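You operate a simulated robot arm through the tools that you are given. There is no shell and no other tool. Be economical: measure what you need, move in short steps, check, and stop when the job is done.

You are at the controls of a simulated robot arm. One attempt, no reset.

## Task
Put things in order on the dining table top. At the end: the felt pad stands on top of the brown plug; the white curd tub from the dining table top stands where the purple cup stood; the white brush stands on top of the green soap tub; the bean jar stands where the white brush stood; the purple cup stands where the bean jar stood; whatever was shut is shut again. Leave all else as you found it, and nothing knocked over.

It is judged by the outcome, as a careful person would: the job done as asked, and still so three seconds after it is handed in. It fails if anything else is knocked over, pushed out of place, dropped, spilled or broken.

## Robot
A 7-joint arm with a two-finger parallel gripper, fixed in place. Base frame: the origin is at the foot of the arm, x ahead of it, y to its left, z up; the work surface is at about z = 0. Lengths are in m, angles in degrees, forces in N, time in s.
With the tool pointing down near the work surface it reaches from about 0.24 to 0.62 m from the base axis. Its first joint turns from -66.0 to 66.0 degrees. Payload 2.6 kg.
Tool frame: the origin (TCP) lies between the finger pads and is the grasp point; the fingertips stand 0.03 m ahead of it; z points along the fingers, y is the line along which they close. Largest opening 0.094 m; finger width 0.028, thickness 0.01; the body of the gripper, 0.05 by 0.096 m, starts 0.055 m behind the TCP.
Orientation is that of the tool frame in the base frame, as a unit quaternion [x, y, z, w]. With the fingers straight down and closing along the base's y, the tool's x points along the base's -x, its y along +y and its z along -z.

## Interface
- The arm moves only by the tool jog_arm. Its argument "increments" is a list of rows, each an object of numbers (a shift or turn left out is 0, a gripper value left out holds the last): "x", "y", "z": the shift along the tool's x, y, z in m; "ax", "ay", "az": the turn, a rotation vector about the tool's x, y, z in rad; "grip": the gripper command, from -1 (shut) to 1 (fully open), values between in proportion. In form: [{"x": .., "y": .., "z": .., "ax": .., "ay": .., "az": .., "grip": ..}, ...]. A call has 1 to 10 rows; each row shifts and turns the commanded pose from where the row before left it, along the tool's axes as they then stand. Each row takes 0.2 s and may step no farther than 0.05 m and 8.6 degrees from the row before; otherwise, or with a gripper value out of range, the whole call is refused. Where a pose cannot be reached the arm comes as near as it can. A force on the tool above 40 N (or 10 N above the force at the start of the call, whichever is more), or a blocked arm, ends the call early, and 0.2 s more pass. The fingers move at their own pace (about 0.072 m/s each) and stop on an object; they squeeze with about 24 N. The grip force told is the motor's: it shows also when the fingers shut on nothing. Time passes only in rows, and 0.2 s behind the last, so rows that do not move let the fingers close. It gives the time, the measured TCP pose, the force on the tool (base axes), the opening and the grip force at its end, in the units of the frame above (readings bear some noise).
- Cameras (640 x 400 px; columns grow to the right, rows downward): "scene" is fixed at [0.0342, 0.4352, 0.5571]; the picture's right is [-0.78, -0.63, 0.00], its down [-0.40, 0.50, -0.77] and it looks along [0.48, -0.60, -0.64] (base axes); focal length 334 px, centre (320, 200). "wrist" rides on the gripper at [-0.037, 0, -0.058] in the tool frame; the picture's right is [0.00, -1.00, 0.00], its down [0.97, 0.00, -0.24] and it looks along [0.24, 0.00, 0.97] (tool axes); focal length 218 px, centre (320, 200).
- capture(camera): a new picture of that camera. The clock stands still meanwhile.
- locate(camera, pixels): for up to 12 pixels [column, row] of the newest picture of that camera ("zoom" is the newest enlarged one), the place [x, y, z] in the base frame of the surface seen there, good to about 0.002 m. The clock stands still meanwhile.
- zoom(camera, box): a new picture of the part [left, top, right, bottom] of that camera's present view, enlarged. The clock stands still meanwhile.
- hand_in(): hands the job in; it is judged then, once.

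Keep the steps short. Do not move on a guess: measure, check each grasp and each placing, and mend mistakes. In all there are 80 turns and 38 pictures (those below and enlarged ones count). Leave the gripper open and the arm clear of the work at the hand-in unless told otherwise, and finish with a single line.

The tools are called after "Emit:" by a JSON object that holds its "api" and its "payload". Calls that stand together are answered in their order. jog_arm: Moves the arm, as the interface text tells. Its arguments: {"type":"object","properties":{"increments":{"type":"array","items":{"type":"object","properties":{"x":{"type":"number"},"y":{"type":"number"},"z":{"type":"number"},"ax":{"type":"number"},"ay":{"type":"number"},"az":{"type":"number"},"grip":{"type":"number"}}}}},"required":["increments"]} The other tools are called the same way: capture (camera) takes a picture; locate (camera, pixels) gives the place of the surface under pixels of a picture; zoom (camera, box) takes an enlarged picture of a part of a camera's view; hand_in () hands the job in.

At the start:

```text
t: 0.0
tool_pos: [0.4162, 0.1855, 0.2854]
tcp_rot: [-0.001, 1.0, 0.0, 0.0]
force: [-0.2, -0.3, 0.1]
gripper_width: 0.094
grasp_force: 0.0
```

scene: 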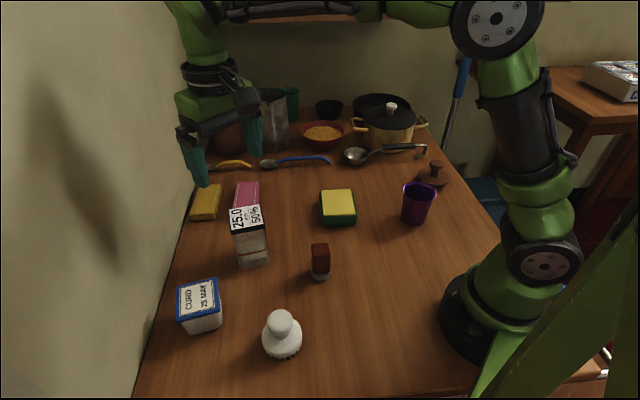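
wrist: 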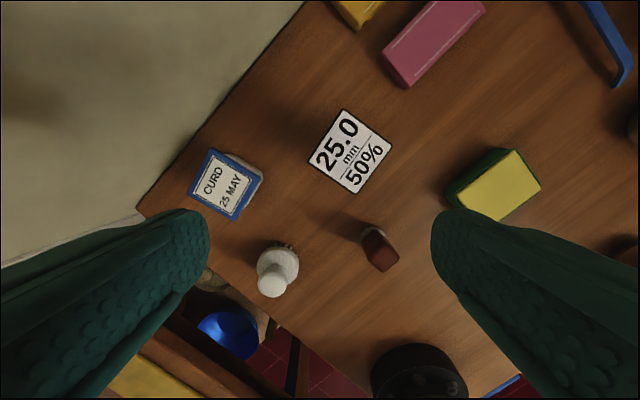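

I'll start by looking closely at the objects to identify them.

Emit:
{"api": "zoom", "payload": {"camera": "scene", "box": [160, 170, 360, 370]}}

Emit:
{"api": "zoom", "payload": {"camera": "scene", "box": [200, 80, 480, 240]}}

```text
2.00 times, centred on (260, 270) of scene
```

zoom: 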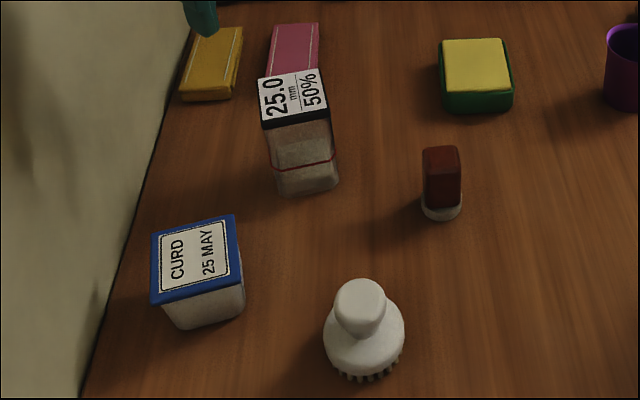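

```text
2.29 times, centred on (340, 160) of scene
```

zoom: 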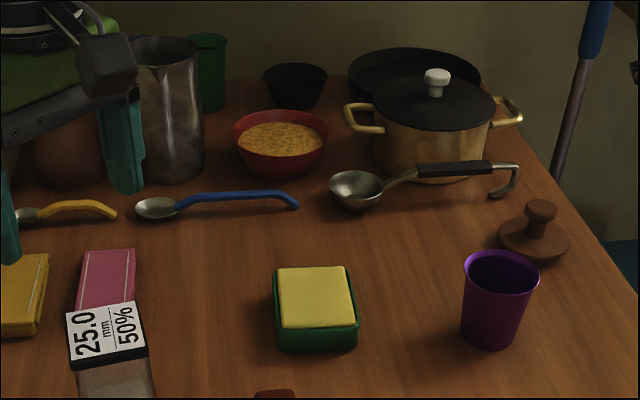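

Need finer detail on the brown block, the sponge/tub, the jar, and the brown knob item.

Emit:
{"api": "zoom", "payload": {"camera": "scene", "box": [295, 235, 345, 285]}}

Emit:
{"api": "zoom", "payload": {"camera": "scene", "box": [310, 175, 370, 235]}}

Emit:
{"api": "zoom", "payload": {"camera": "scene", "box": [215, 195, 285, 275]}}

Emit:
{"api": "zoom", "payload": {"camera": "scene", "box": [390, 150, 460, 230]}}

```text
8.00 times, centred on (320, 260) of scene
```

zoom: 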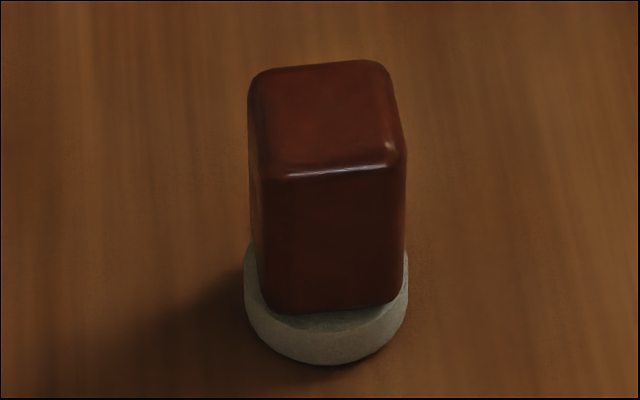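

```text
6.67 times, centred on (340, 205) of scene
```

zoom: 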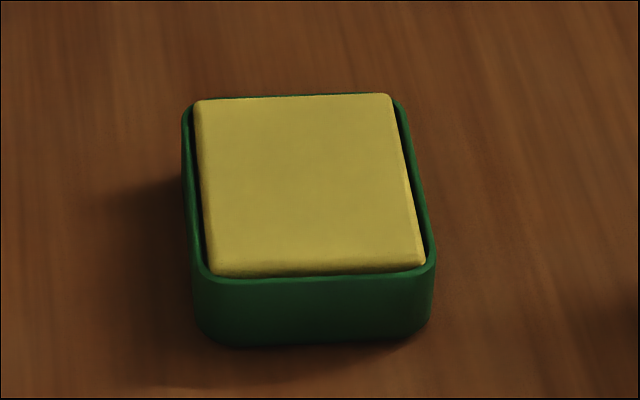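

```text
5.00 times, centred on (250, 235) of scene
```

zoom: 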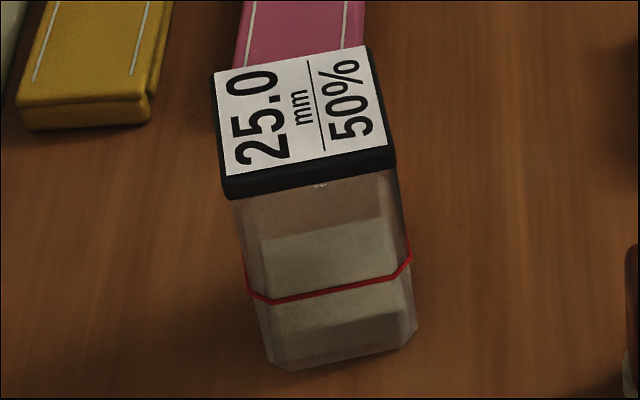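

```text
5.00 times, centred on (425, 190) of scene
```

zoom: 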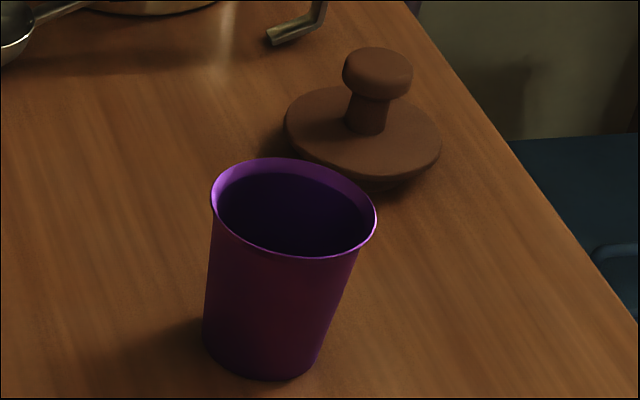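

The brown block sits on a whitish round pad (likely felt pad under brown plug). I can't see the brown pot behind the gripper. I shift the arm toward -y to see it, staying at height.

Emit:
{"api": "jog_arm", "payload": {"increments": [{"y": -0.05}, {"y": -0.05}, {"y": -0.05}, {"y": -0.05}]}}

Emit:
{"api": "capture", "payload": {"camera": "scene"}}

Emit:
{"api": "capture", "payload": {"camera": "wrist"}}

```text
t: 1.0
tool_pos: [0.4174, -0.0139, 0.2854]
tcp_rot: [0.0, 1.0, 0.0, 0.0]
force: [0.5, -0.4, 0.0]
gripper_width: 0.0938
grasp_force: 0.0
```

```text
29 pictures are left
```

scene: 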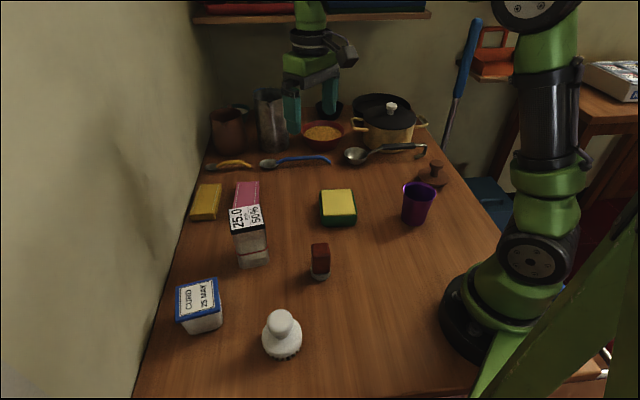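

```text
28 pictures are left
```

wrist: 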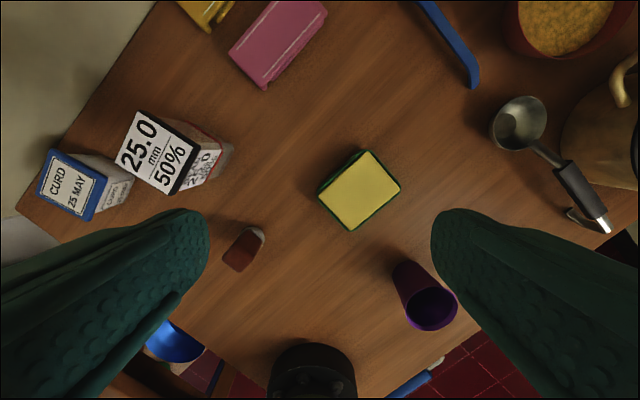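

Look at the brown pot (scene 228,130) and the jar's side (wrist ~200,160).

Emit:
{"api": "zoom", "payload": {"camera": "scene", "box": [195, 75, 315, 175]}}

Emit:
{"api": "zoom", "payload": {"camera": "wrist", "box": [30, 90, 250, 240]}}

```text
4.00 times, centred on (255, 125) of scene
```

zoom: 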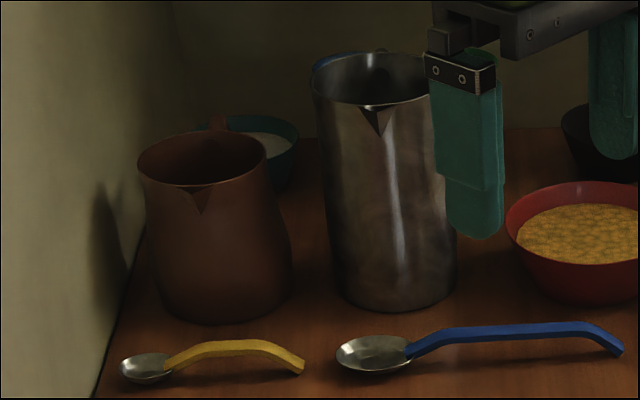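

```text
2.67 times, centred on (140, 165) of wrist
```

zoom: 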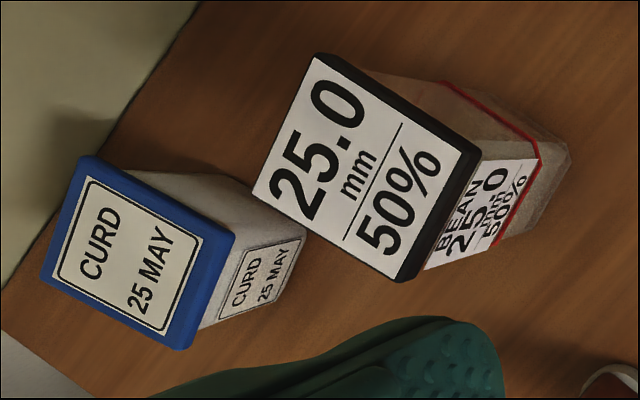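

The jar is labelled BEAN; the curd tub is clear. Now I measure: brush top (283,320), its base (282,350), plug top (320,247), pad (320,277), soap top corners, cup rim, jar lid corners, knobbed lid.

Emit:
{"api": "locate", "payload": {"camera": "scene", "pixels": [[281, 318], [266, 340], [297, 352], [284, 356], [284, 362], [313, 246], [328, 245], [329, 250], [314, 252], [320, 277], [312, 274], [328, 273]]}}

Emit:
{"api": "locate", "payload": {"camera": "scene", "pixels": [[321, 191], [351, 191], [355, 214], [323, 216], [322, 224], [403, 187], [434, 189], [418, 185], [418, 196], [409, 221], [435, 166], [433, 182]]}}

Emit:
{"api": "locate", "payload": {"camera": "scene", "pixels": [[231, 209], [261, 206], [265, 228], [234, 234], [238, 264], [268, 261], [178, 287], [214, 280], [219, 305], [182, 319], [190, 333], [222, 326]]}}

Emit:
{"api": "locate", "payload": {"camera": "wrist", "pixels": [[318, 190], [365, 152], [399, 186], [348, 229], [137, 112], [197, 152], [170, 192], [117, 161], [406, 308], [455, 310], [430, 290], [430, 328]]}}

```text
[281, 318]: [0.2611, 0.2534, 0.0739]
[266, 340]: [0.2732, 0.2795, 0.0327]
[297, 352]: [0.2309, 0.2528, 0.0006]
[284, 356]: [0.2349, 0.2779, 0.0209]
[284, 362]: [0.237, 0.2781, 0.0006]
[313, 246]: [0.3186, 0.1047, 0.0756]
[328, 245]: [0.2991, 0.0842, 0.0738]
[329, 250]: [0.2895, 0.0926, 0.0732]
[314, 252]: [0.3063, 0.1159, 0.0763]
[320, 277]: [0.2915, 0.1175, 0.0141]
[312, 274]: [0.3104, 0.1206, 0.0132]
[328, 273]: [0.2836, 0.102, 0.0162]
```

```text
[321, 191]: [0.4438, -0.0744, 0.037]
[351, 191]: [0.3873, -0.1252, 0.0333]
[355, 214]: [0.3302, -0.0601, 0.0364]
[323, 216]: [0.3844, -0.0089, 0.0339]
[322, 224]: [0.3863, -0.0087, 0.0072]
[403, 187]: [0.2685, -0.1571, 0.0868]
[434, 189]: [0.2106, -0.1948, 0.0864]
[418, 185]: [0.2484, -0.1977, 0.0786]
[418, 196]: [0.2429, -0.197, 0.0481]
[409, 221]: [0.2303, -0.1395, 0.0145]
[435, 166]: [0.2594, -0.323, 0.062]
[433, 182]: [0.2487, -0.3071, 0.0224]
```

```text
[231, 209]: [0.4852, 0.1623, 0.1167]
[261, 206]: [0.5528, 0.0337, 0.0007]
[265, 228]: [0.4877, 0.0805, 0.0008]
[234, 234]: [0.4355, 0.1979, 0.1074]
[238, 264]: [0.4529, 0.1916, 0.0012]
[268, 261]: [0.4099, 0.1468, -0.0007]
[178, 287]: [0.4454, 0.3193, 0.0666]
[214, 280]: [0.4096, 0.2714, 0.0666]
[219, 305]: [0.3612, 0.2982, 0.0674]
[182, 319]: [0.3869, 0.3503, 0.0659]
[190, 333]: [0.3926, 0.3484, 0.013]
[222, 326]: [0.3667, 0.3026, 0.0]
```

```text
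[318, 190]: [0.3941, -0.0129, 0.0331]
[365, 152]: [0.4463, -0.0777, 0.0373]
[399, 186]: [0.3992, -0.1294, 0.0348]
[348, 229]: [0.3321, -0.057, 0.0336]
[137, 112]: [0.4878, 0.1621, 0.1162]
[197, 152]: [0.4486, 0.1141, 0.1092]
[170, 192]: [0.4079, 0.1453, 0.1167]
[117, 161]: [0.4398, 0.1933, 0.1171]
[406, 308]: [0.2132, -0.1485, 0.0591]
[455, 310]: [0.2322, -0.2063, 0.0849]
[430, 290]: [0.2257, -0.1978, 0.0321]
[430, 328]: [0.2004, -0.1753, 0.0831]
```

Brush knob top is at about (0.261,0.253,0.074). I move above it, descending to z≈0.2, and look with the wrist camera.

Emit:
{"api": "jog_arm", "payload": {"increments": [{"x": 0.0225, "y": 0.0383}, {"x": 0.0225, "y": 0.0383}, {"x": 0.0225, "y": 0.0383}, {"x": 0.0225, "y": 0.0383}, {"x": 0.0225, "y": 0.0383}, {"x": 0.0225, "y": 0.0383}, {"x": 0.0225, "y": 0.0383}, {"z": 0.04}, {"z": 0.04}]}}

Emit:
{"api": "capture", "payload": {"camera": "wrist"}}

```text
t: 3.0
tool_pos: [0.253, 0.2521, 0.2021]
tcp_rot: [0.0, 1.0, 0.0, 0.0]
force: [0.7, 0.2, 0.0]
gripper_width: 0.0939
grasp_force: 0.1
```

```text
25 pictures are left
```

wrist: 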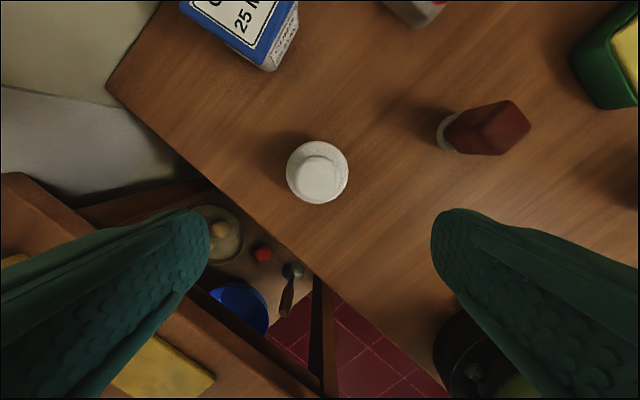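

Brush visible at (317,172). Measure knob edges and body edges.

Emit:
{"api": "locate", "payload": {"camera": "wrist", "pixels": [[318, 180], [299, 180], [338, 180], [318, 160], [318, 199], [288, 172], [347, 172], [317, 143], [443, 125], [487, 140], [440, 132], [500, 125]]}}

```text
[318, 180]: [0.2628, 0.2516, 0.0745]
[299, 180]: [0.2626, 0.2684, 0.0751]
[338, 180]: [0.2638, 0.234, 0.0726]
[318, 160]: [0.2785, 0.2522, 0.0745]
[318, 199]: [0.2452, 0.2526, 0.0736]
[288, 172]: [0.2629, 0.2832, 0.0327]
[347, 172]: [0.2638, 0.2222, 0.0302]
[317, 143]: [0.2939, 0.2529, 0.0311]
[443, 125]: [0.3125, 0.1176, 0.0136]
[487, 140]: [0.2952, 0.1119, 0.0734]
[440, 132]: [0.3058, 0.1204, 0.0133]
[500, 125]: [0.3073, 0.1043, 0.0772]
```

Knob centre (0.2626,0.252), Ø≈36 mm, top 0.0745; body shoulder at ~0.033. I go down to TCP z 0.068 (tips 0.038) and close.

Emit:
{"api": "jog_arm", "payload": {"increments": [{"x": -0.0096, "z": 0.04}, {"z": 0.04}, {"z": 0.03}, {"z": 0.0235}, {"grip": -1}, {"grip": -1}, {"grip": -1}, {"grip": -1}]}}

```text
t: 4.8
tool_pos: [0.2678, 0.2545, 0.0707]
tcp_rot: [-0.001, 1.0, 0.0, 0.0]
force: [-0.9, -0.3, -0.3]
gripper_width: 0.0436
grasp_force: 24.2
```

Closed on something 44 mm wide at 24 N. Lift a bit and check.

Emit:
{"api": "jog_arm", "payload": {"increments": [{"z": -0.03}, {"z": -0.04}, {"z": -0.04}]}}

Emit:
{"api": "capture", "payload": {"camera": "scene"}}

```text
t: 5.6
tool_pos: [0.2702, 0.2544, 0.1809]
tcp_rot: [0.0, 1.0, 0.0, 0.001]
force: [0.5, -0.8, -0.4]
gripper_width: 0.0432
grasp_force: 24.1
```

```text
24 pictures are left
```

scene: 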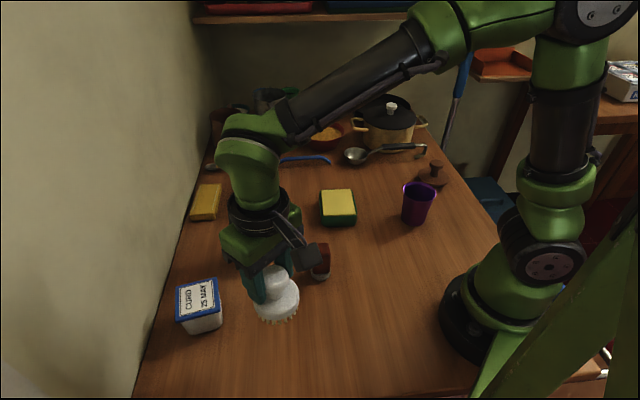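

The brush is held upright. Now carry it to over the soap tub, whose centre is (0.390,-0.068), bottom clear of everything; then look.

Emit:
{"api": "jog_arm", "payload": {"increments": [{"x": -0.0159, "y": -0.04}, {"x": -0.0159, "y": -0.04}, {"x": -0.0159, "y": -0.04}, {"x": -0.0159, "y": -0.04}, {"x": -0.0159, "y": -0.04}, {"x": -0.0159, "y": -0.04}, {"x": -0.0159, "y": -0.04}, {"x": -0.0159, "y": -0.04}, {}]}}

Emit:
{"api": "capture", "payload": {"camera": "scene"}}

Emit:
{"api": "capture", "payload": {"camera": "wrist"}}

```text
t: 7.6
tool_pos: [0.3966, -0.0664, 0.1783]
tcp_rot: [0.001, 1.0, -0.001, -0.001]
force: [0.2, -0.2, -0.3]
gripper_width: 0.0434
grasp_force: 24.1
```

```text
23 pictures are left
```

scene: 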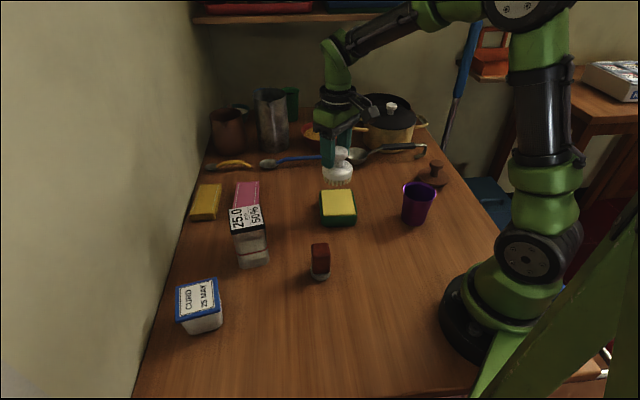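

```text
22 pictures are left
```

wrist: 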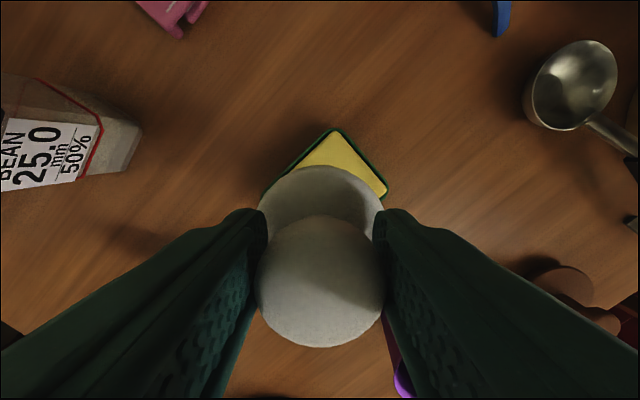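

Check brush position against the tub: brush knob (320,280), body edge, and visible tub corner.

Emit:
{"api": "locate", "payload": {"camera": "wrist", "pixels": [[320, 285], [320, 335], [320, 230], [320, 170], [265, 200], [376, 200], [335, 132], [386, 193], [336, 150]]}}

Emit:
{"api": "locate", "payload": {"camera": "scene", "pixels": [[325, 180], [353, 178], [337, 176], [338, 204], [328, 194], [350, 212]]}}

```text
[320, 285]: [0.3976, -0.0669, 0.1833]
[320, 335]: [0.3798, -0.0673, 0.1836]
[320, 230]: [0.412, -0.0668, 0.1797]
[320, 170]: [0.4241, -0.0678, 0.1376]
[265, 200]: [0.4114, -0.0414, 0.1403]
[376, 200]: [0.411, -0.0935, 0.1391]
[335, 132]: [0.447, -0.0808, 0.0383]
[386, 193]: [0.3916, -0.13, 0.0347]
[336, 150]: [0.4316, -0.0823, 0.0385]
```

```text
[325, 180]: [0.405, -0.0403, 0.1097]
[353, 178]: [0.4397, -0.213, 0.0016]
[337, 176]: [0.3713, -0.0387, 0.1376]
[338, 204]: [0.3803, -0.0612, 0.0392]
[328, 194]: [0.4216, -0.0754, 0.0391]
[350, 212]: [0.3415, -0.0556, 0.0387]
```

Brush bottom at z≈0.109, tub top ≈0.0385. Correct by (-0.006,-0.002) and descend 0.067, then feel for contact.

Emit:
{"api": "jog_arm", "payload": {"increments": [{"x": 0.006, "y": -0.002, "z": 0.03}, {"z": 0.025}, {"z": 0.012}, {"z": 0.002}, {}]}}

```text
t: 8.8
tool_pos: [0.391, -0.0683, 0.1119]
tcp_rot: [0.0, 1.0, 0.0, 0.0]
force: [-0.3, -0.9, -0.9]
gripper_width: 0.0432
grasp_force: 23.8
```

Emit:
{"api": "jog_arm", "payload": {"increments": [{"z": 0.001}, {"z": 0.001}, {}]}}

```text
t: 9.6
tool_pos: [0.3896, -0.0683, 0.1088]
tcp_rot: [0.0, 1.0, 0.0, 0.0]
force: [0.9, 0.6, -0.7]
gripper_width: 0.0434
grasp_force: 23.6
```

Emit:
{"api": "jog_arm", "payload": {"increments": [{"z": 0.001}, {"z": 0.001}, {}]}}

```text
t: 10.4
tool_pos: [0.3895, -0.0682, 0.1087]
tcp_rot: [0.0, 1.0, 0.0, 0.0]
force: [-5.0, 0.3, 14.7]
gripper_width: 0.0434
grasp_force: 23.8
```

Contact (14.7 N up). Ease up 1.5 mm, open, and retreat straight up.

Emit:
{"api": "jog_arm", "payload": {"increments": [{"z": -0.0015}, {"grip": 0.2}, {"grip": 0.4}, {}, {"z": -0.04}, {"z": -0.04}, {"z": -0.03}]}}

Emit:
{"api": "capture", "payload": {"camera": "scene"}}

```text
t: 12.0
tool_pos: [0.3897, -0.0681, 0.2178]
tcp_rot: [0.0, 1.0, -0.001, 0.0]
force: [-1.1, -0.3, 0.0]
gripper_width: 0.0657
grasp_force: 0.0
```

```text
21 pictures are left
```

scene: 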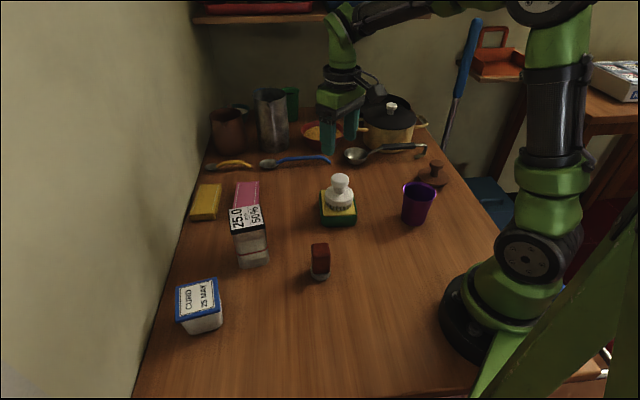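

Brush stands on the tub. Next the bean jar: lid centre ≈(0.446,0.154), its sides turned ~-33.5°. Move above it, turn, and look.

Emit:
{"api": "jog_arm", "payload": {"increments": [{"x": -0.0113, "y": 0.0444, "grip": 1}, {"x": -0.0113, "y": 0.0444}, {"x": -0.0113, "y": 0.0444}, {"x": -0.0113, "y": 0.0444}, {"x": -0.0113, "y": 0.0444}, {"az": 0.146}, {"az": 0.146}, {"az": 0.146}, {"az": 0.146}, {}]}}

Emit:
{"api": "capture", "payload": {"camera": "wrist"}}

```text
t: 14.2
tool_pos: [0.4456, 0.153, 0.2188]
tcp_rot: [0.29, 0.957, 0.0, 0.0]
force: [0.3, -0.4, 0.1]
gripper_width: 0.0939
grasp_force: 0.0
```

```text
20 pictures are left
```

wrist: 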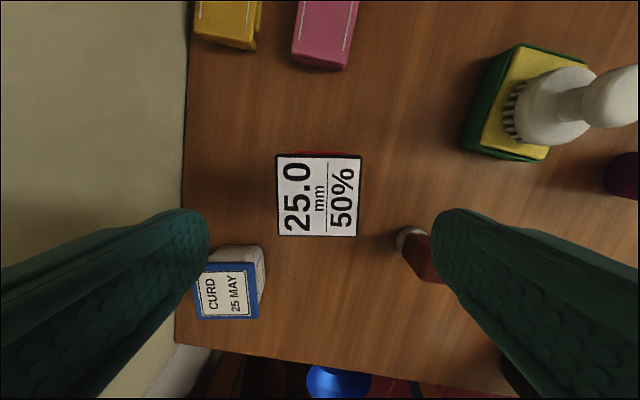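

Lid nearly square with the gripper. Measure lid corners.

Emit:
{"api": "locate", "payload": {"camera": "wrist", "pixels": [[279, 157], [360, 159], [355, 235], [279, 234], [319, 195], [258, 265], [200, 280]]}}

```text
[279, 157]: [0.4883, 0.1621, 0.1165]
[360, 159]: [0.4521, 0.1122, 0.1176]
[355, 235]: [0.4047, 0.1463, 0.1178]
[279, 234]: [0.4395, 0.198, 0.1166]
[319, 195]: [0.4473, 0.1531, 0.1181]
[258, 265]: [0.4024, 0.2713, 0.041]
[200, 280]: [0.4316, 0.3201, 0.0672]
```

Centre (0.446,0.1545). Descend to TCP z≈0.068 so the fingers hold low on the body, then close gently and read width.

Emit:
{"api": "jog_arm", "payload": {"increments": [{"y": 0.0012, "z": 0.04}, {"z": 0.04}, {"z": 0.04}, {"z": 0.02}, {"z": 0.01}, {}]}}

Emit:
{"api": "capture", "payload": {"camera": "wrist"}}

```text
t: 15.6
tool_pos: [0.4469, 0.1549, 0.0713]
tcp_rot: [0.288, 0.958, 0.0, -0.001]
force: [-0.5, 0.5, -0.6]
gripper_width: 0.0944
grasp_force: 0.1
```

```text
19 pictures are left
```

wrist: 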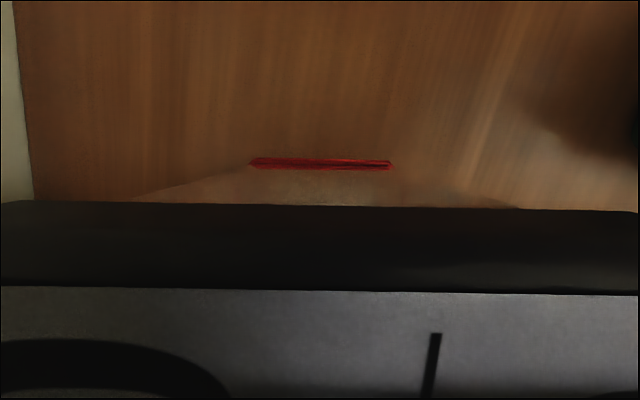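

Fingers straddle the jar. Close.

Emit:
{"api": "jog_arm", "payload": {"increments": [{"grip": -1}, {"grip": -1}, {"grip": -1}, {"grip": -1}]}}

Emit:
{"api": "capture", "payload": {"camera": "scene"}}

```text
t: 16.6
tool_pos: [0.4465, 0.1549, 0.0704]
tcp_rot: [0.288, 0.958, 0.0, 0.0]
force: [0.3, -0.4, 0.9]
gripper_width: 0.0695
grasp_force: 24.1
```

```text
18 pictures are left
```

scene: 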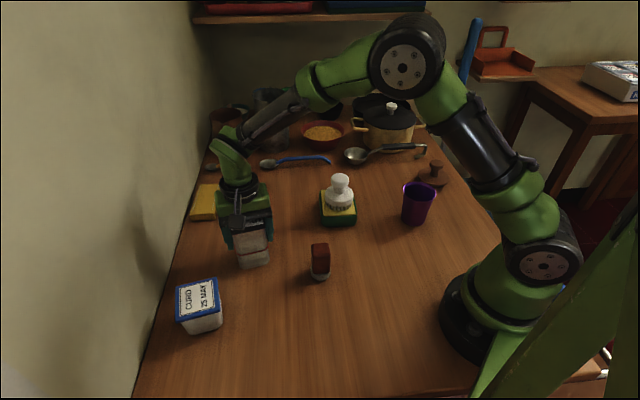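

Held at 24 N. Lift 15 mm slowly and check that lid and body go up together.

Emit:
{"api": "jog_arm", "payload": {"increments": [{"z": -0.005}, {"z": -0.01}, {}]}}

Emit:
{"api": "zoom", "payload": {"camera": "scene", "box": [205, 190, 295, 280]}}

```text
t: 17.4
tool_pos: [0.4464, 0.1549, 0.0839]
tcp_rot: [0.288, 0.958, 0.0, 0.0]
force: [-0.4, -0.4, -2.8]
gripper_width: 0.0693
grasp_force: 23.9
```

```text
4.44 times, centred on (250, 235) of scene
```

zoom: 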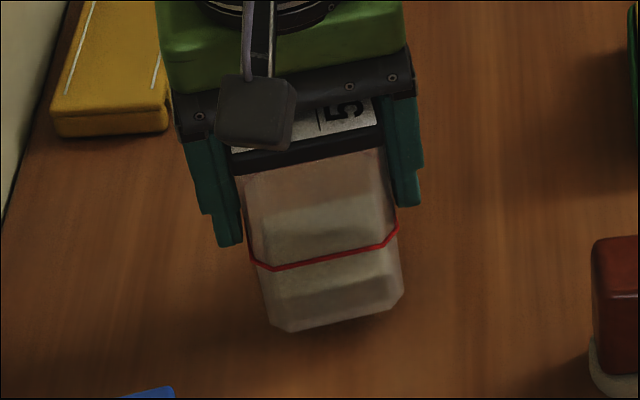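

Whole jar lifts with lid on. Raise further, then carry toward the brush's old place (0.263,0.252).

Emit:
{"api": "jog_arm", "payload": {"increments": [{"z": -0.03}, {"z": -0.03}, {"z": -0.03}, {"x": 0.0345, "y": -0.00335}, {"x": 0.0345, "y": -0.00335}, {"x": 0.0345, "y": -0.00335}, {"x": 0.0345, "y": -0.00335}, {"x": 0.0345, "y": -0.00335}, {"x": 0.0345, "y": -0.00335}, {}]}}

```text
t: 19.6
tool_pos: [0.2618, 0.2518, 0.1747]
tcp_rot: [0.288, 0.958, 0.001, 0.0]
force: [0.7, 0.2, -2.5]
gripper_width: 0.069
grasp_force: 24.4
```

At (0.262,0.252). Lower to just above the table.

Emit:
{"api": "jog_arm", "payload": {"increments": [{"z": 0.03}, {"z": 0.03}, {"z": 0.03}, {"z": 0.01}, {"z": 0.002}, {}]}}

Emit:
{"api": "capture", "payload": {"camera": "scene"}}

```text
t: 21.0
tool_pos: [0.2614, 0.2521, 0.0704]
tcp_rot: [0.289, 0.957, 0.001, -0.001]
force: [-0.2, -0.1, -2.6]
gripper_width: 0.0693
grasp_force: 23.9
```

```text
16 pictures are left
```

scene: 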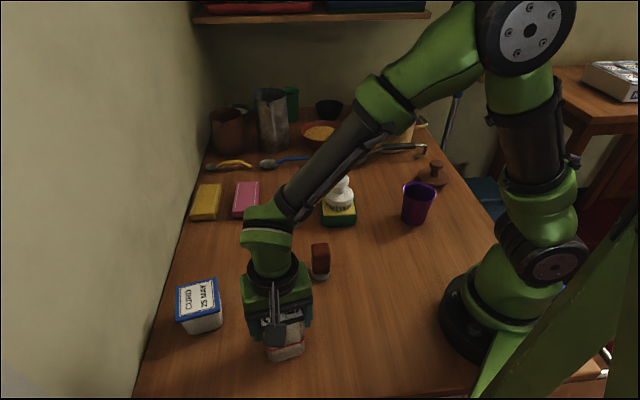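

Still hanging (−2.6 N). Step down by millimetres.

Emit:
{"api": "jog_arm", "payload": {"increments": [{"z": 0.001}, {"z": 0.001}, {"z": 0.001}, {}]}}

```text
t: 22.0
tool_pos: [0.2628, 0.2521, 0.0693]
tcp_rot: [0.288, 0.957, 0.0, 0.0]
force: [-0.2, 0.2, 0.2]
gripper_width: 0.0694
grasp_force: 23.9
```

Weight taken by the table. Open and rise.

Emit:
{"api": "jog_arm", "payload": {"increments": [{"grip": 1}, {}, {}, {"z": -0.03}, {"z": -0.04}, {"z": -0.04}, {"z": -0.04}]}}

Emit:
{"api": "capture", "payload": {"camera": "wrist"}}

```text
t: 23.6
tool_pos: [0.2641, 0.2527, 0.2194]
tcp_rot: [0.289, 0.957, 0.0, 0.0]
force: [0.1, -1.3, -0.8]
gripper_width: 0.094
grasp_force: 0.0
```

```text
15 pictures are left
```

wrist: 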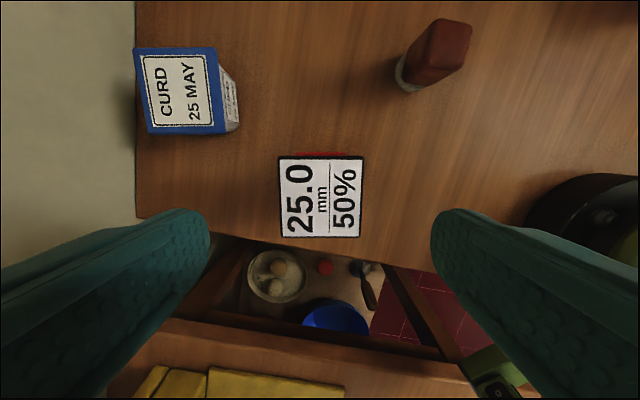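

Jar is upright. Check jar centre and table edge distance.

Emit:
{"api": "locate", "payload": {"camera": "wrist", "pixels": [[281, 158], [363, 159], [361, 236], [282, 236], [240, 234], [385, 264], [150, 50], [215, 48], [225, 130], [150, 132]]}}

```text
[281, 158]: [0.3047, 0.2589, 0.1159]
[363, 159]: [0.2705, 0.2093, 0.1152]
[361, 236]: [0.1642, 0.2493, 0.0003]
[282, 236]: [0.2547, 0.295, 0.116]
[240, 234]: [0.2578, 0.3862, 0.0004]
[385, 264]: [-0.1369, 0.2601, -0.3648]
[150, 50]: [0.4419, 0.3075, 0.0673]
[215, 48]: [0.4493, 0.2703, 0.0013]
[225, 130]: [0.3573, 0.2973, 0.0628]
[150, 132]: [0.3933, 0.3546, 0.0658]
```

Jar centre (0.2626,0.252) – exact. Now go to the cup: unturn the tool and travel via (0.33,0.04).

Emit:
{"api": "jog_arm", "payload": {"increments": [{"az": -0.146}, {"az": -0.146}, {"az": -0.146}, {"az": -0.146}, {"x": -0.0132, "y": -0.0426}, {"x": -0.0132, "y": -0.0426}, {"x": -0.0132, "y": -0.0426}, {"x": -0.0132, "y": -0.0426}, {"x": -0.0132, "y": -0.0426}]}}

Emit:
{"api": "jog_arm", "payload": {"increments": [{"x": 0.016, "y": -0.043}, {"x": 0.016, "y": -0.043}, {"x": 0.016, "y": -0.043}, {"x": 0.016, "y": -0.043}, {"x": 0.016, "y": -0.043}, {}]}}

Emit:
{"api": "capture", "payload": {"camera": "wrist"}}

```text
t: 25.6
tool_pos: [0.3296, 0.0399, 0.2173]
tcp_rot: [-0.001, 1.0, -0.001, 0.0]
force: [0.3, -0.2, 0.0]
gripper_width: 0.0941
grasp_force: 0.1
```

```text
t: 27.0
tool_pos: [0.2486, -0.1733, 0.2215]
tcp_rot: [0.0, 1.0, 0.001, 0.0]
force: [0.3, 0.7, -1.0]
gripper_width: 0.0939
grasp_force: 0.2
```

```text
14 pictures are left
```

wrist: 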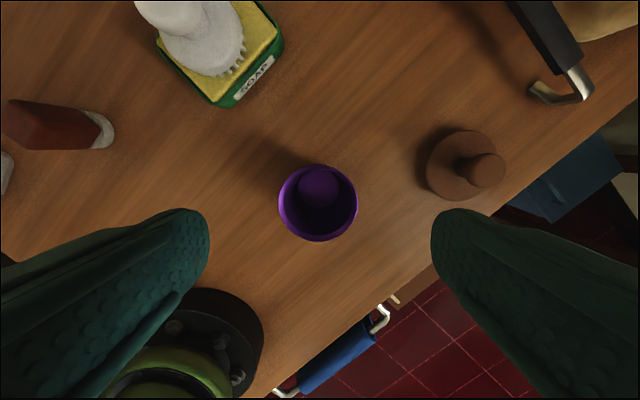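

Cup rim centred near (318,203). Measure rim, cup floor and the knob item.

Emit:
{"api": "locate", "payload": {"camera": "wrist", "pixels": [[280, 203], [356, 203], [318, 166], [318, 239], [318, 186], [480, 170], [500, 155], [465, 170], [430, 168], [455, 135], [465, 197], [104, 132]]}}

Emit:
{"api": "zoom", "payload": {"camera": "wrist", "box": [0, 80, 140, 170]}}

```text
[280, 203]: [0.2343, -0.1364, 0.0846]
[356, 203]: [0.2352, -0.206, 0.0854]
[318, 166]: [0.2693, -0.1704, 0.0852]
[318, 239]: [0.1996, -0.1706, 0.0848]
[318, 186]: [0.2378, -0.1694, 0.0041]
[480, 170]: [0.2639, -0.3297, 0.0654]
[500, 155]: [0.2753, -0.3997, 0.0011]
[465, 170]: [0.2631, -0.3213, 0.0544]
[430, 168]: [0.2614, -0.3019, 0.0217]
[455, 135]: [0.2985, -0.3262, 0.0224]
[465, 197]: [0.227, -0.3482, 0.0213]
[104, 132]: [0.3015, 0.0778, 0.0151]
```

```text
4.44 times, centred on (70, 125) of wrist
```

zoom: 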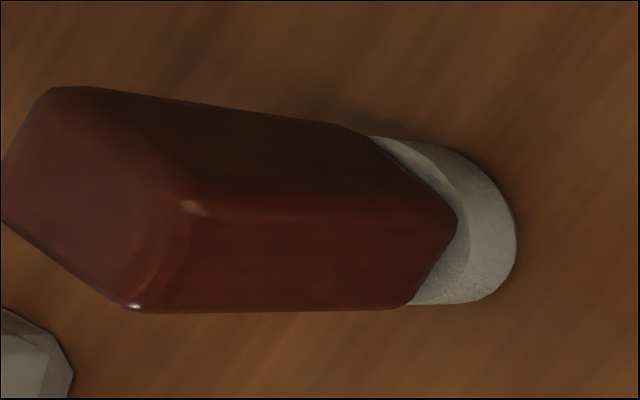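

Cup rim centre (0.2345,-0.171), Ø70 mm, height 85 mm. Centre, descend to TCP z 0.07 and close.

Emit:
{"api": "jog_arm", "payload": {"increments": [{"x": 0.0145, "y": 0.0022, "z": 0.02}, {"z": 0.04}, {"z": 0.04}, {"z": 0.03}, {"z": 0.02}, {}]}}

Emit:
{"api": "jog_arm", "payload": {"increments": [{"grip": -1}, {"grip": -1}, {"grip": -1}, {}]}}

```text
t: 28.4
tool_pos: [0.237, -0.1708, 0.0716]
tcp_rot: [0.0, 1.0, 0.001, 0.0]
force: [0.4, -0.7, -0.2]
gripper_width: 0.094
grasp_force: 0.0
```

```text
t: 29.4
tool_pos: [0.2361, -0.1707, 0.0703]
tcp_rot: [0.0, 1.0, 0.0, 0.0]
force: [0.4, 0.2, -1.2]
gripper_width: 0.0728
grasp_force: 23.5
```

Grip 73 mm, 24 N. Lift to z 0.2 and check.

Emit:
{"api": "jog_arm", "payload": {"increments": [{"z": -0.01}, {"z": -0.03}, {"z": -0.045}, {"z": -0.045}, {}]}}

Emit:
{"api": "capture", "payload": {"camera": "scene"}}

```text
t: 30.6
tool_pos: [0.2352, -0.1744, 0.1994]
tcp_rot: [0.0, 1.0, 0.0, 0.0]
force: [0.4, -0.6, -1.0]
gripper_width: 0.0728
grasp_force: 23.5
```

```text
12 pictures are left
```

scene: 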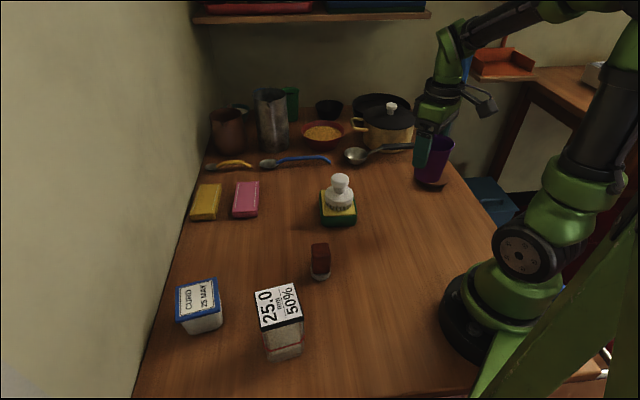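

Cup is held. Carry to (0.446,0.1545).

Emit:
{"api": "jog_arm", "payload": {"increments": [{"x": -0.0235, "y": 0.0362}, {"x": -0.0235, "y": 0.0362}, {"x": -0.0235, "y": 0.0362}, {"x": -0.0235, "y": 0.0362}, {"x": -0.0235, "y": 0.0362}, {"x": -0.0235, "y": 0.0362}, {"x": -0.0235, "y": 0.0362}, {"x": -0.0235, "y": 0.0362}, {"x": -0.0235, "y": 0.0362}, {}]}}

Emit:
{"api": "jog_arm", "payload": {"increments": [{"z": 0.04}, {"z": 0.04}, {"z": 0.03}, {"z": 0.014}, {"z": 0.003}, {}]}}

```text
t: 32.8
tool_pos: [0.4502, 0.1524, 0.1992]
tcp_rot: [0.0, 1.0, 0.001, 0.0]
force: [-0.2, 0.7, 0.5]
gripper_width: 0.0727
grasp_force: 24.0
```

```text
t: 34.2
tool_pos: [0.4461, 0.1525, 0.0727]
tcp_rot: [-0.001, 1.0, 0.001, 0.0]
force: [1.3, -0.3, -1.0]
gripper_width: 0.0726
grasp_force: 23.8
```

Close to the table; feel for contact, correcting y by +1.5 mm.

Emit:
{"api": "jog_arm", "payload": {"increments": [{"y": 0.0015, "z": 0.001}, {"z": 0.001}, {"z": 0.001}, {}]}}

```text
t: 35.2
tool_pos: [0.4467, 0.1542, 0.0705]
tcp_rot: [0.0, 1.0, 0.0, 0.001]
force: [-0.1, -1.6, 14.0]
gripper_width: 0.0722
grasp_force: 24.5
```

Contact (14 N). Ease up 1 mm, open, rise.

Emit:
{"api": "jog_arm", "payload": {"increments": [{"z": -0.001}, {"grip": 1}, {}, {"z": -0.03}, {"z": -0.04}, {"z": -0.04}, {"z": -0.03}, {}]}}

Emit:
{"api": "capture", "payload": {"camera": "wrist"}}

```text
t: 37.0
tool_pos: [0.4482, 0.1527, 0.2091]
tcp_rot: [0.001, 1.0, -0.001, 0.0]
force: [-0.2, 0.5, 0.0]
gripper_width: 0.094
grasp_force: 0.2
```

```text
11 pictures are left
```

wrist: 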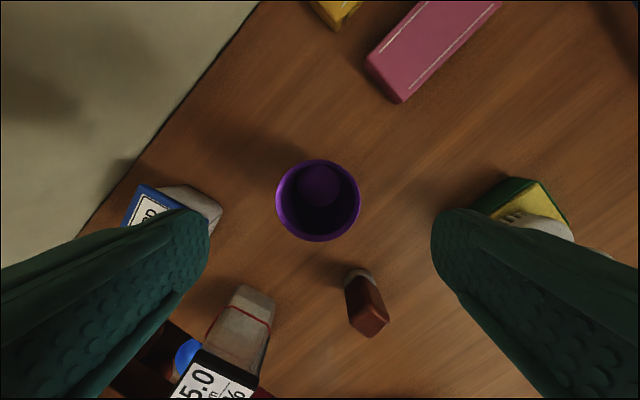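

Cup stands upright. For the curd tub I need the clearance to the wall: measure wall edge points and the cup.

Emit:
{"api": "locate", "payload": {"camera": "wrist", "pixels": [[277, 200], [360, 200], [318, 160], [318, 241], [225, 50], [150, 150], [95, 218], [140, 100], [60, 160], [137, 190], [170, 200], [215, 205]]}}

```text
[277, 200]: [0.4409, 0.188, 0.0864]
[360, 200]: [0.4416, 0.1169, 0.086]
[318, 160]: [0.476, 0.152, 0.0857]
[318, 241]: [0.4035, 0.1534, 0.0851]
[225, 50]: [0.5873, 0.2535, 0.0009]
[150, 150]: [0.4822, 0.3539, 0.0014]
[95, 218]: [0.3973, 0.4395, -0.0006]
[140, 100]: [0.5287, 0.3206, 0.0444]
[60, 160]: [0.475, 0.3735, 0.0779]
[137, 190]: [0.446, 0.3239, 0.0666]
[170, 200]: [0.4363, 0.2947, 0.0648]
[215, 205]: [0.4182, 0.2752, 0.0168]
```

Wall is ~28 mm beyond where the outer finger would be; OK. Move above the tub centre (~0.4025,0.310), turn 34°, look.

Emit:
{"api": "jog_arm", "payload": {"increments": [{"x": 0.0111, "y": 0.039}, {"x": 0.0111, "y": 0.039}, {"x": 0.0111, "y": 0.039}, {"x": 0.0111, "y": 0.039}, {"az": 0.149}, {"az": 0.149}, {"az": 0.149}, {"az": 0.149}, {}]}}

Emit:
{"api": "capture", "payload": {"camera": "wrist"}}

```text
t: 39.0
tool_pos: [0.4001, 0.3097, 0.2091]
tcp_rot: [0.295, 0.955, 0.0, 0.0]
force: [-0.3, 0.3, 0.8]
gripper_width: 0.0942
grasp_force: 0.1
```

```text
10 pictures are left
```

wrist: 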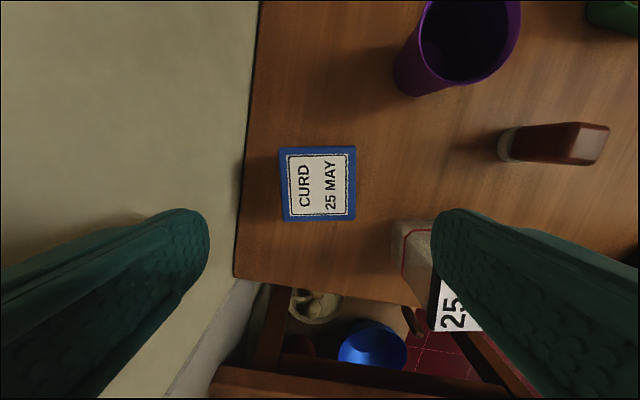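

Tub aligned. Measure its lid corners.

Emit:
{"api": "locate", "payload": {"camera": "wrist", "pixels": [[282, 149], [354, 147], [353, 218], [284, 220], [318, 183], [412, 260], [436, 282]]}}

```text
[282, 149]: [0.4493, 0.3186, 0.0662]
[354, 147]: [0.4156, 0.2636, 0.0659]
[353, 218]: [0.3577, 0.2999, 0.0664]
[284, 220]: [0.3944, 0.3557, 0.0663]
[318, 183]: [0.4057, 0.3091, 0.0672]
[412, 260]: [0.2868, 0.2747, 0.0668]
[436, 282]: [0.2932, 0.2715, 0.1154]
```

Centre (0.404,0.3095), edge angle 58.5°. Trim the turn by −0.045 rad, descend to z≈0.042.

Emit:
{"api": "jog_arm", "payload": {"increments": [{"x": -0.002, "y": 0.0007, "az": -0.045}, {"z": 0.04}, {"z": 0.04}, {"z": 0.04}, {"z": 0.03}, {"z": 0.016}, {}]}}

Emit:
{"api": "jog_arm", "payload": {"increments": [{"grip": -1}, {"grip": -1}, {"grip": -1}, {}]}}

```text
t: 40.6
tool_pos: [0.4049, 0.3093, 0.0464]
tcp_rot: [0.272, 0.962, 0.0, 0.0]
force: [0.8, 0.0, -0.3]
gripper_width: 0.0941
grasp_force: 0.1
```

```text
t: 41.6
tool_pos: [0.4047, 0.3089, 0.0455]
tcp_rot: [0.273, 0.962, 0.0, 0.0]
force: [0.3, -0.1, 0.1]
gripper_width: 0.0764
grasp_force: 23.7
```

Held at 76 mm, 24 N. Small lift and check.

Emit:
{"api": "jog_arm", "payload": {"increments": [{"z": -0.005}, {"z": -0.015}, {"z": -0.03}, {}]}}

Emit:
{"api": "zoom", "payload": {"camera": "scene", "box": [140, 220, 320, 370]}}

```text
t: 42.6
tool_pos: [0.4051, 0.3084, 0.0942]
tcp_rot: [0.271, 0.963, 0.001, 0.0]
force: [-0.7, -0.6, -2.1]
gripper_width: 0.0763
grasp_force: 24.0
```

```text
2.67 times, centred on (230, 295) of scene
```

zoom: 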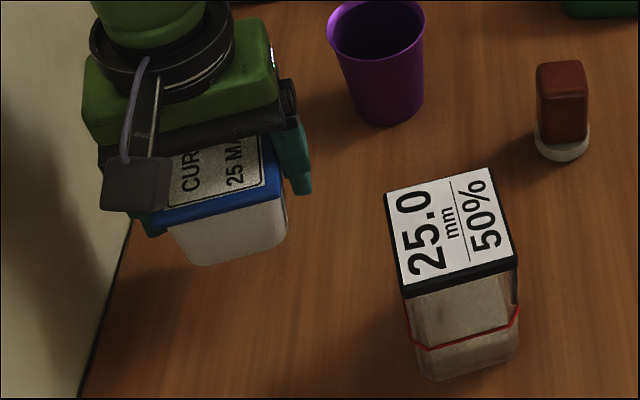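

Tub lifted with lid on. Raise to z 0.19 and carry toward the cup's old place (0.2345,-0.171).

Emit:
{"api": "jog_arm", "payload": {"increments": [{"z": -0.032}, {"z": -0.032}, {"z": -0.032}, {"x": -0.0097, "y": -0.0453}, {"x": -0.0097, "y": -0.0453}, {"x": -0.0097, "y": -0.0453}, {"x": -0.0097, "y": -0.0453}, {"x": -0.0097, "y": -0.0453}, {"x": -0.0097, "y": -0.0453}]}}

Emit:
{"api": "jog_arm", "payload": {"increments": [{"x": -0.0097, "y": -0.0453}, {"x": -0.0097, "y": -0.0453}, {"x": -0.0097, "y": -0.0453}, {"x": -0.0097, "y": -0.0453}, {"x": -0.0097, "y": -0.0453}, {}, {}]}}

```text
t: 44.6
tool_pos: [0.3099, 0.0483, 0.1861]
tcp_rot: [0.271, 0.962, 0.0, 0.0]
force: [0.2, -0.2, -2.9]
gripper_width: 0.0765
grasp_force: 24.0
```

```text
t: 46.2
tool_pos: [0.234, -0.1735, 0.191]
tcp_rot: [0.273, 0.962, 0.0, 0.0]
force: [-0.6, -0.3, -2.2]
gripper_width: 0.0764
grasp_force: 23.9
```

In place (0.234,-0.173). Lower.

Emit:
{"api": "jog_arm", "payload": {"increments": [{"y": 0.001, "z": 0.04}, {"z": 0.04}, {"z": 0.04}, {"z": 0.02}, {"z": 0.002}, {}]}}

Emit:
{"api": "jog_arm", "payload": {"increments": [{"z": 0.001}, {"z": 0.001}, {"z": 0.001}, {}]}}

```text
t: 47.6
tool_pos: [0.233, -0.1695, 0.0472]
tcp_rot: [0.272, 0.962, 0.0, 0.0]
force: [0.1, -0.1, -1.6]
gripper_width: 0.0762
grasp_force: 24.4
```

```text
t: 48.6
tool_pos: [0.2347, -0.1706, 0.0464]
tcp_rot: [0.274, 0.962, 0.001, 0.0]
force: [-5.3, 4.9, 16.5]
gripper_width: 0.0762
grasp_force: 23.6
```

Contact. Ease 1 mm, open, rise.

Emit:
{"api": "jog_arm", "payload": {"increments": [{"z": -0.001}, {"grip": 1}, {}, {"z": -0.03}, {"z": -0.04}, {"z": -0.04}, {"z": -0.04}]}}

Emit:
{"api": "jog_arm", "payload": {"increments": [{"az": -0.14}, {"az": -0.14}, {"az": -0.136}, {"az": -0.135}, {"x": -0.02, "y": 0.04}, {"x": -0.02, "y": 0.04}, {"x": -0.02, "y": 0.04}, {"y": 0.04}, {"y": 0.04}, {}]}}

Emit:
{"api": "capture", "payload": {"camera": "wrist"}}

```text
t: 50.2
tool_pos: [0.2348, -0.1702, 0.1953]
tcp_rot: [0.272, 0.962, 0.001, -0.001]
force: [0.1, -0.8, -0.4]
gripper_width: 0.094
grasp_force: 0.1
```

```text
t: 52.4
tool_pos: [0.2961, 0.0293, 0.1972]
tcp_rot: [0.001, 1.0, 0.0, 0.0]
force: [0.5, -0.5, 0.5]
gripper_width: 0.094
grasp_force: 0.2
```

```text
8 pictures are left
```

wrist: 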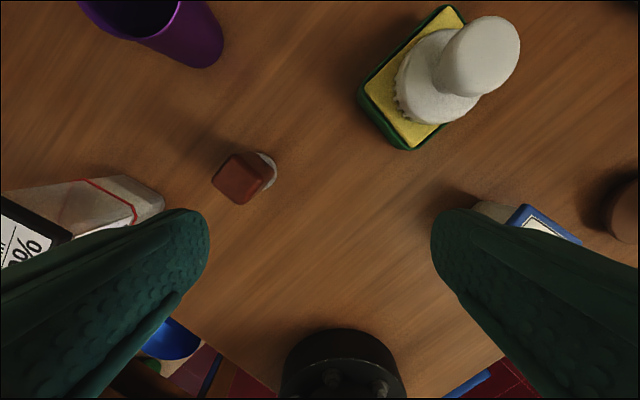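

Plug at (237,178), pad behind it. Measure plug top corners and pad.

Emit:
{"api": "locate", "payload": {"camera": "wrist", "pixels": [[232, 155], [260, 171], [245, 202], [214, 183], [237, 178], [274, 166], [272, 178], [262, 156], [268, 187]]}}

Emit:
{"api": "zoom", "payload": {"camera": "wrist", "box": [195, 140, 295, 215]}}

```text
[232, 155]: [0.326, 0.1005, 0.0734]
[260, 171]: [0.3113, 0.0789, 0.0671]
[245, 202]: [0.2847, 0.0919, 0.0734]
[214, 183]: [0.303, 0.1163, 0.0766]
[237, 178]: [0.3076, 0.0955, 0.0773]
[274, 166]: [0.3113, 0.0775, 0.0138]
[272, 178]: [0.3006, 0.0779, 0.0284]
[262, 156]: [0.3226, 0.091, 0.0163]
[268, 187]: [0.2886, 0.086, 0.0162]
```

```text
5.33 times, centred on (245, 178) of wrist
```

zoom: 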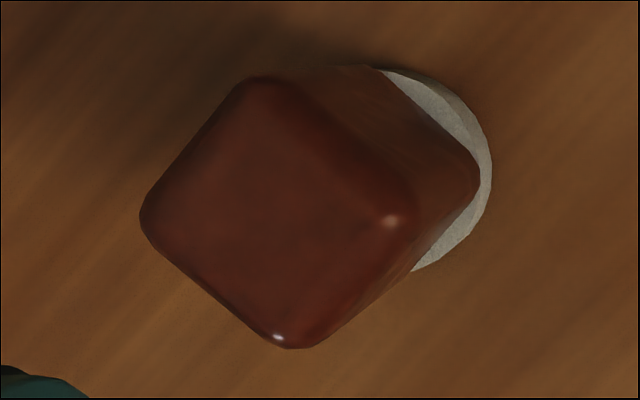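

Plug centre ≈(0.305,0.0975), top 0.077, sides along 56°/146°; the felt pad is a separate Ø43 mm disc, 15 mm thick beneath. I'll go above the plug, turn 34°, and descend to z≈0.064 with tips above the pad.

Emit:
{"api": "jog_arm", "payload": {"increments": [{"x": -0.005, "y": 0.034}, {"x": -0.005, "y": 0.034}, {"az": 0.148}, {"az": 0.148}, {"az": 0.148}, {"az": 0.148}, {"z": 0.04}, {"z": 0.04}, {"z": 0.04}, {}]}}

Emit:
{"api": "jog_arm", "payload": {"increments": [{"z": 0.012}, {"grip": -1}, {"grip": -1}, {"grip": -1}, {"grip": -1}, {"grip": -1}]}}

```text
t: 54.6
tool_pos: [0.3047, 0.0975, 0.075]
tcp_rot: [0.293, 0.956, 0.0, 0.0]
force: [0.7, 0.4, 0.7]
gripper_width: 0.0938
grasp_force: 0.2
```

```text
t: 56.0
tool_pos: [0.305, 0.0984, 0.064]
tcp_rot: [0.291, 0.957, 0.0, 0.001]
force: [-0.5, 0.9, -0.7]
gripper_width: 0.0397
grasp_force: 23.6
```

Closed on the plug. Lift 40 mm and look whether the pad stays.

Emit:
{"api": "jog_arm", "payload": {"increments": [{"z": -0.01}, {"z": -0.03}, {"z": -0.03}, {}]}}

Emit:
{"api": "zoom", "payload": {"camera": "scene", "box": [240, 180, 400, 300]}}

```text
t: 57.0
tool_pos: [0.3043, 0.0974, 0.1352]
tcp_rot: [0.291, 0.957, 0.0, 0.0]
force: [0.3, 0.4, -1.3]
gripper_width: 0.0395
grasp_force: 24.3
```

```text
3.33 times, centred on (320, 240) of scene
```

zoom: 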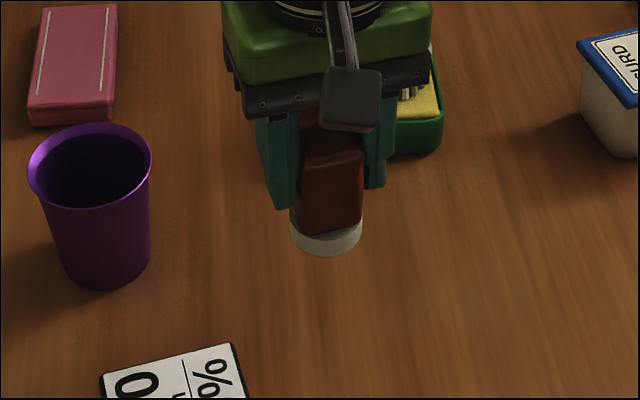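

Unclear whether the pad came up too; measure heights there.

Emit:
{"api": "locate", "payload": {"camera": "zoom", "pixels": [[330, 245], [350, 240], [330, 222], [330, 185], [330, 262]]}}

```text
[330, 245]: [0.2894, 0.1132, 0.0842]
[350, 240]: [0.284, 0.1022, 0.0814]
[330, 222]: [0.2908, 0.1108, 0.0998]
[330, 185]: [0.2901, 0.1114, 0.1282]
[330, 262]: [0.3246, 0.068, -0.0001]
```

The white disc came up with the block — so block-and-disc is one object: that is the felt pad with its brown-red handle, and the brown knobbed disc at the right (≈(0.262,-0.338)) is the brown plug. I raise, unturn, and carry it to beside the plug for a view.

Emit:
{"api": "jog_arm", "payload": {"increments": [{"z": -0.035}, {"z": -0.035}, {"az": -0.148}, {"az": -0.148}, {"az": -0.148}, {"az": -0.148}, {"y": -0.045}, {"y": -0.045}, {"y": -0.045}, {"y": -0.045}]}}

Emit:
{"api": "jog_arm", "payload": {"increments": [{"x": 0.0135, "y": -0.037}, {"x": 0.0135, "y": -0.037}, {"x": 0.0135, "y": -0.037}, {"x": 0.0135, "y": -0.037}, {}]}}

Emit:
{"api": "capture", "payload": {"camera": "wrist"}}

```text
t: 59.2
tool_pos: [0.3047, -0.0866, 0.2031]
tcp_rot: [-0.001, 1.0, 0.0, 0.0]
force: [0.0, -0.1, -0.1]
gripper_width: 0.04
grasp_force: 24.6
```

```text
t: 60.4
tool_pos: [0.2498, -0.2343, 0.2035]
tcp_rot: [0.0, 1.0, -0.001, 0.0]
force: [0.5, -0.3, -1.1]
gripper_width: 0.0398
grasp_force: 23.9
```

```text
5 pictures are left
```

wrist: 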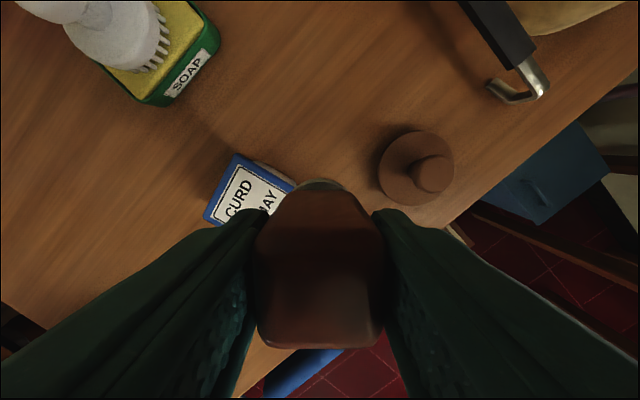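

Plug knob at (433,173). Measure the knob top, disc edges, and the held pad's visible edge.

Emit:
{"api": "locate", "payload": {"camera": "wrist", "pixels": [[433, 173], [416, 173], [450, 173], [435, 159], [432, 188], [381, 165], [418, 132], [405, 203], [318, 182], [300, 186], [338, 186], [318, 300]]}}

Emit:
{"api": "zoom", "payload": {"camera": "wrist", "box": [360, 115, 480, 220]}}

```text
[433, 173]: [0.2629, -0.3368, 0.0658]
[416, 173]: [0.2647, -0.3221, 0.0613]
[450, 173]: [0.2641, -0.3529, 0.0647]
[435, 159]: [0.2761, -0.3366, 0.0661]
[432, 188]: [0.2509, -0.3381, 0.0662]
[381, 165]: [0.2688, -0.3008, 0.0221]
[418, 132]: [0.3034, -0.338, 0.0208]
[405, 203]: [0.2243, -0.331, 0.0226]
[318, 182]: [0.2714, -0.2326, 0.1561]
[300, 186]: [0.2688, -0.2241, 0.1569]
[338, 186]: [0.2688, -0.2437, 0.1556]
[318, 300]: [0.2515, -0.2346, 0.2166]
```

```text
3.81 times, centred on (420, 168) of wrist
```

zoom: 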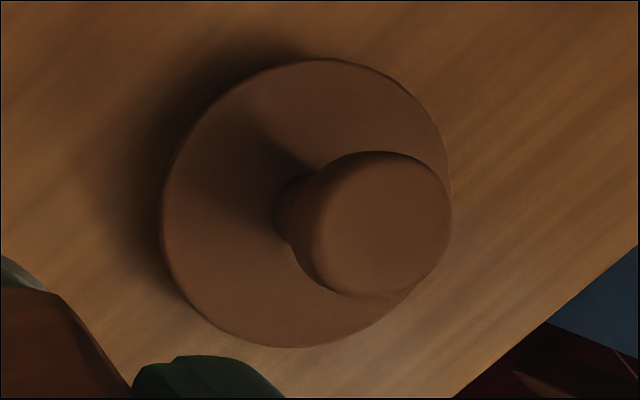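

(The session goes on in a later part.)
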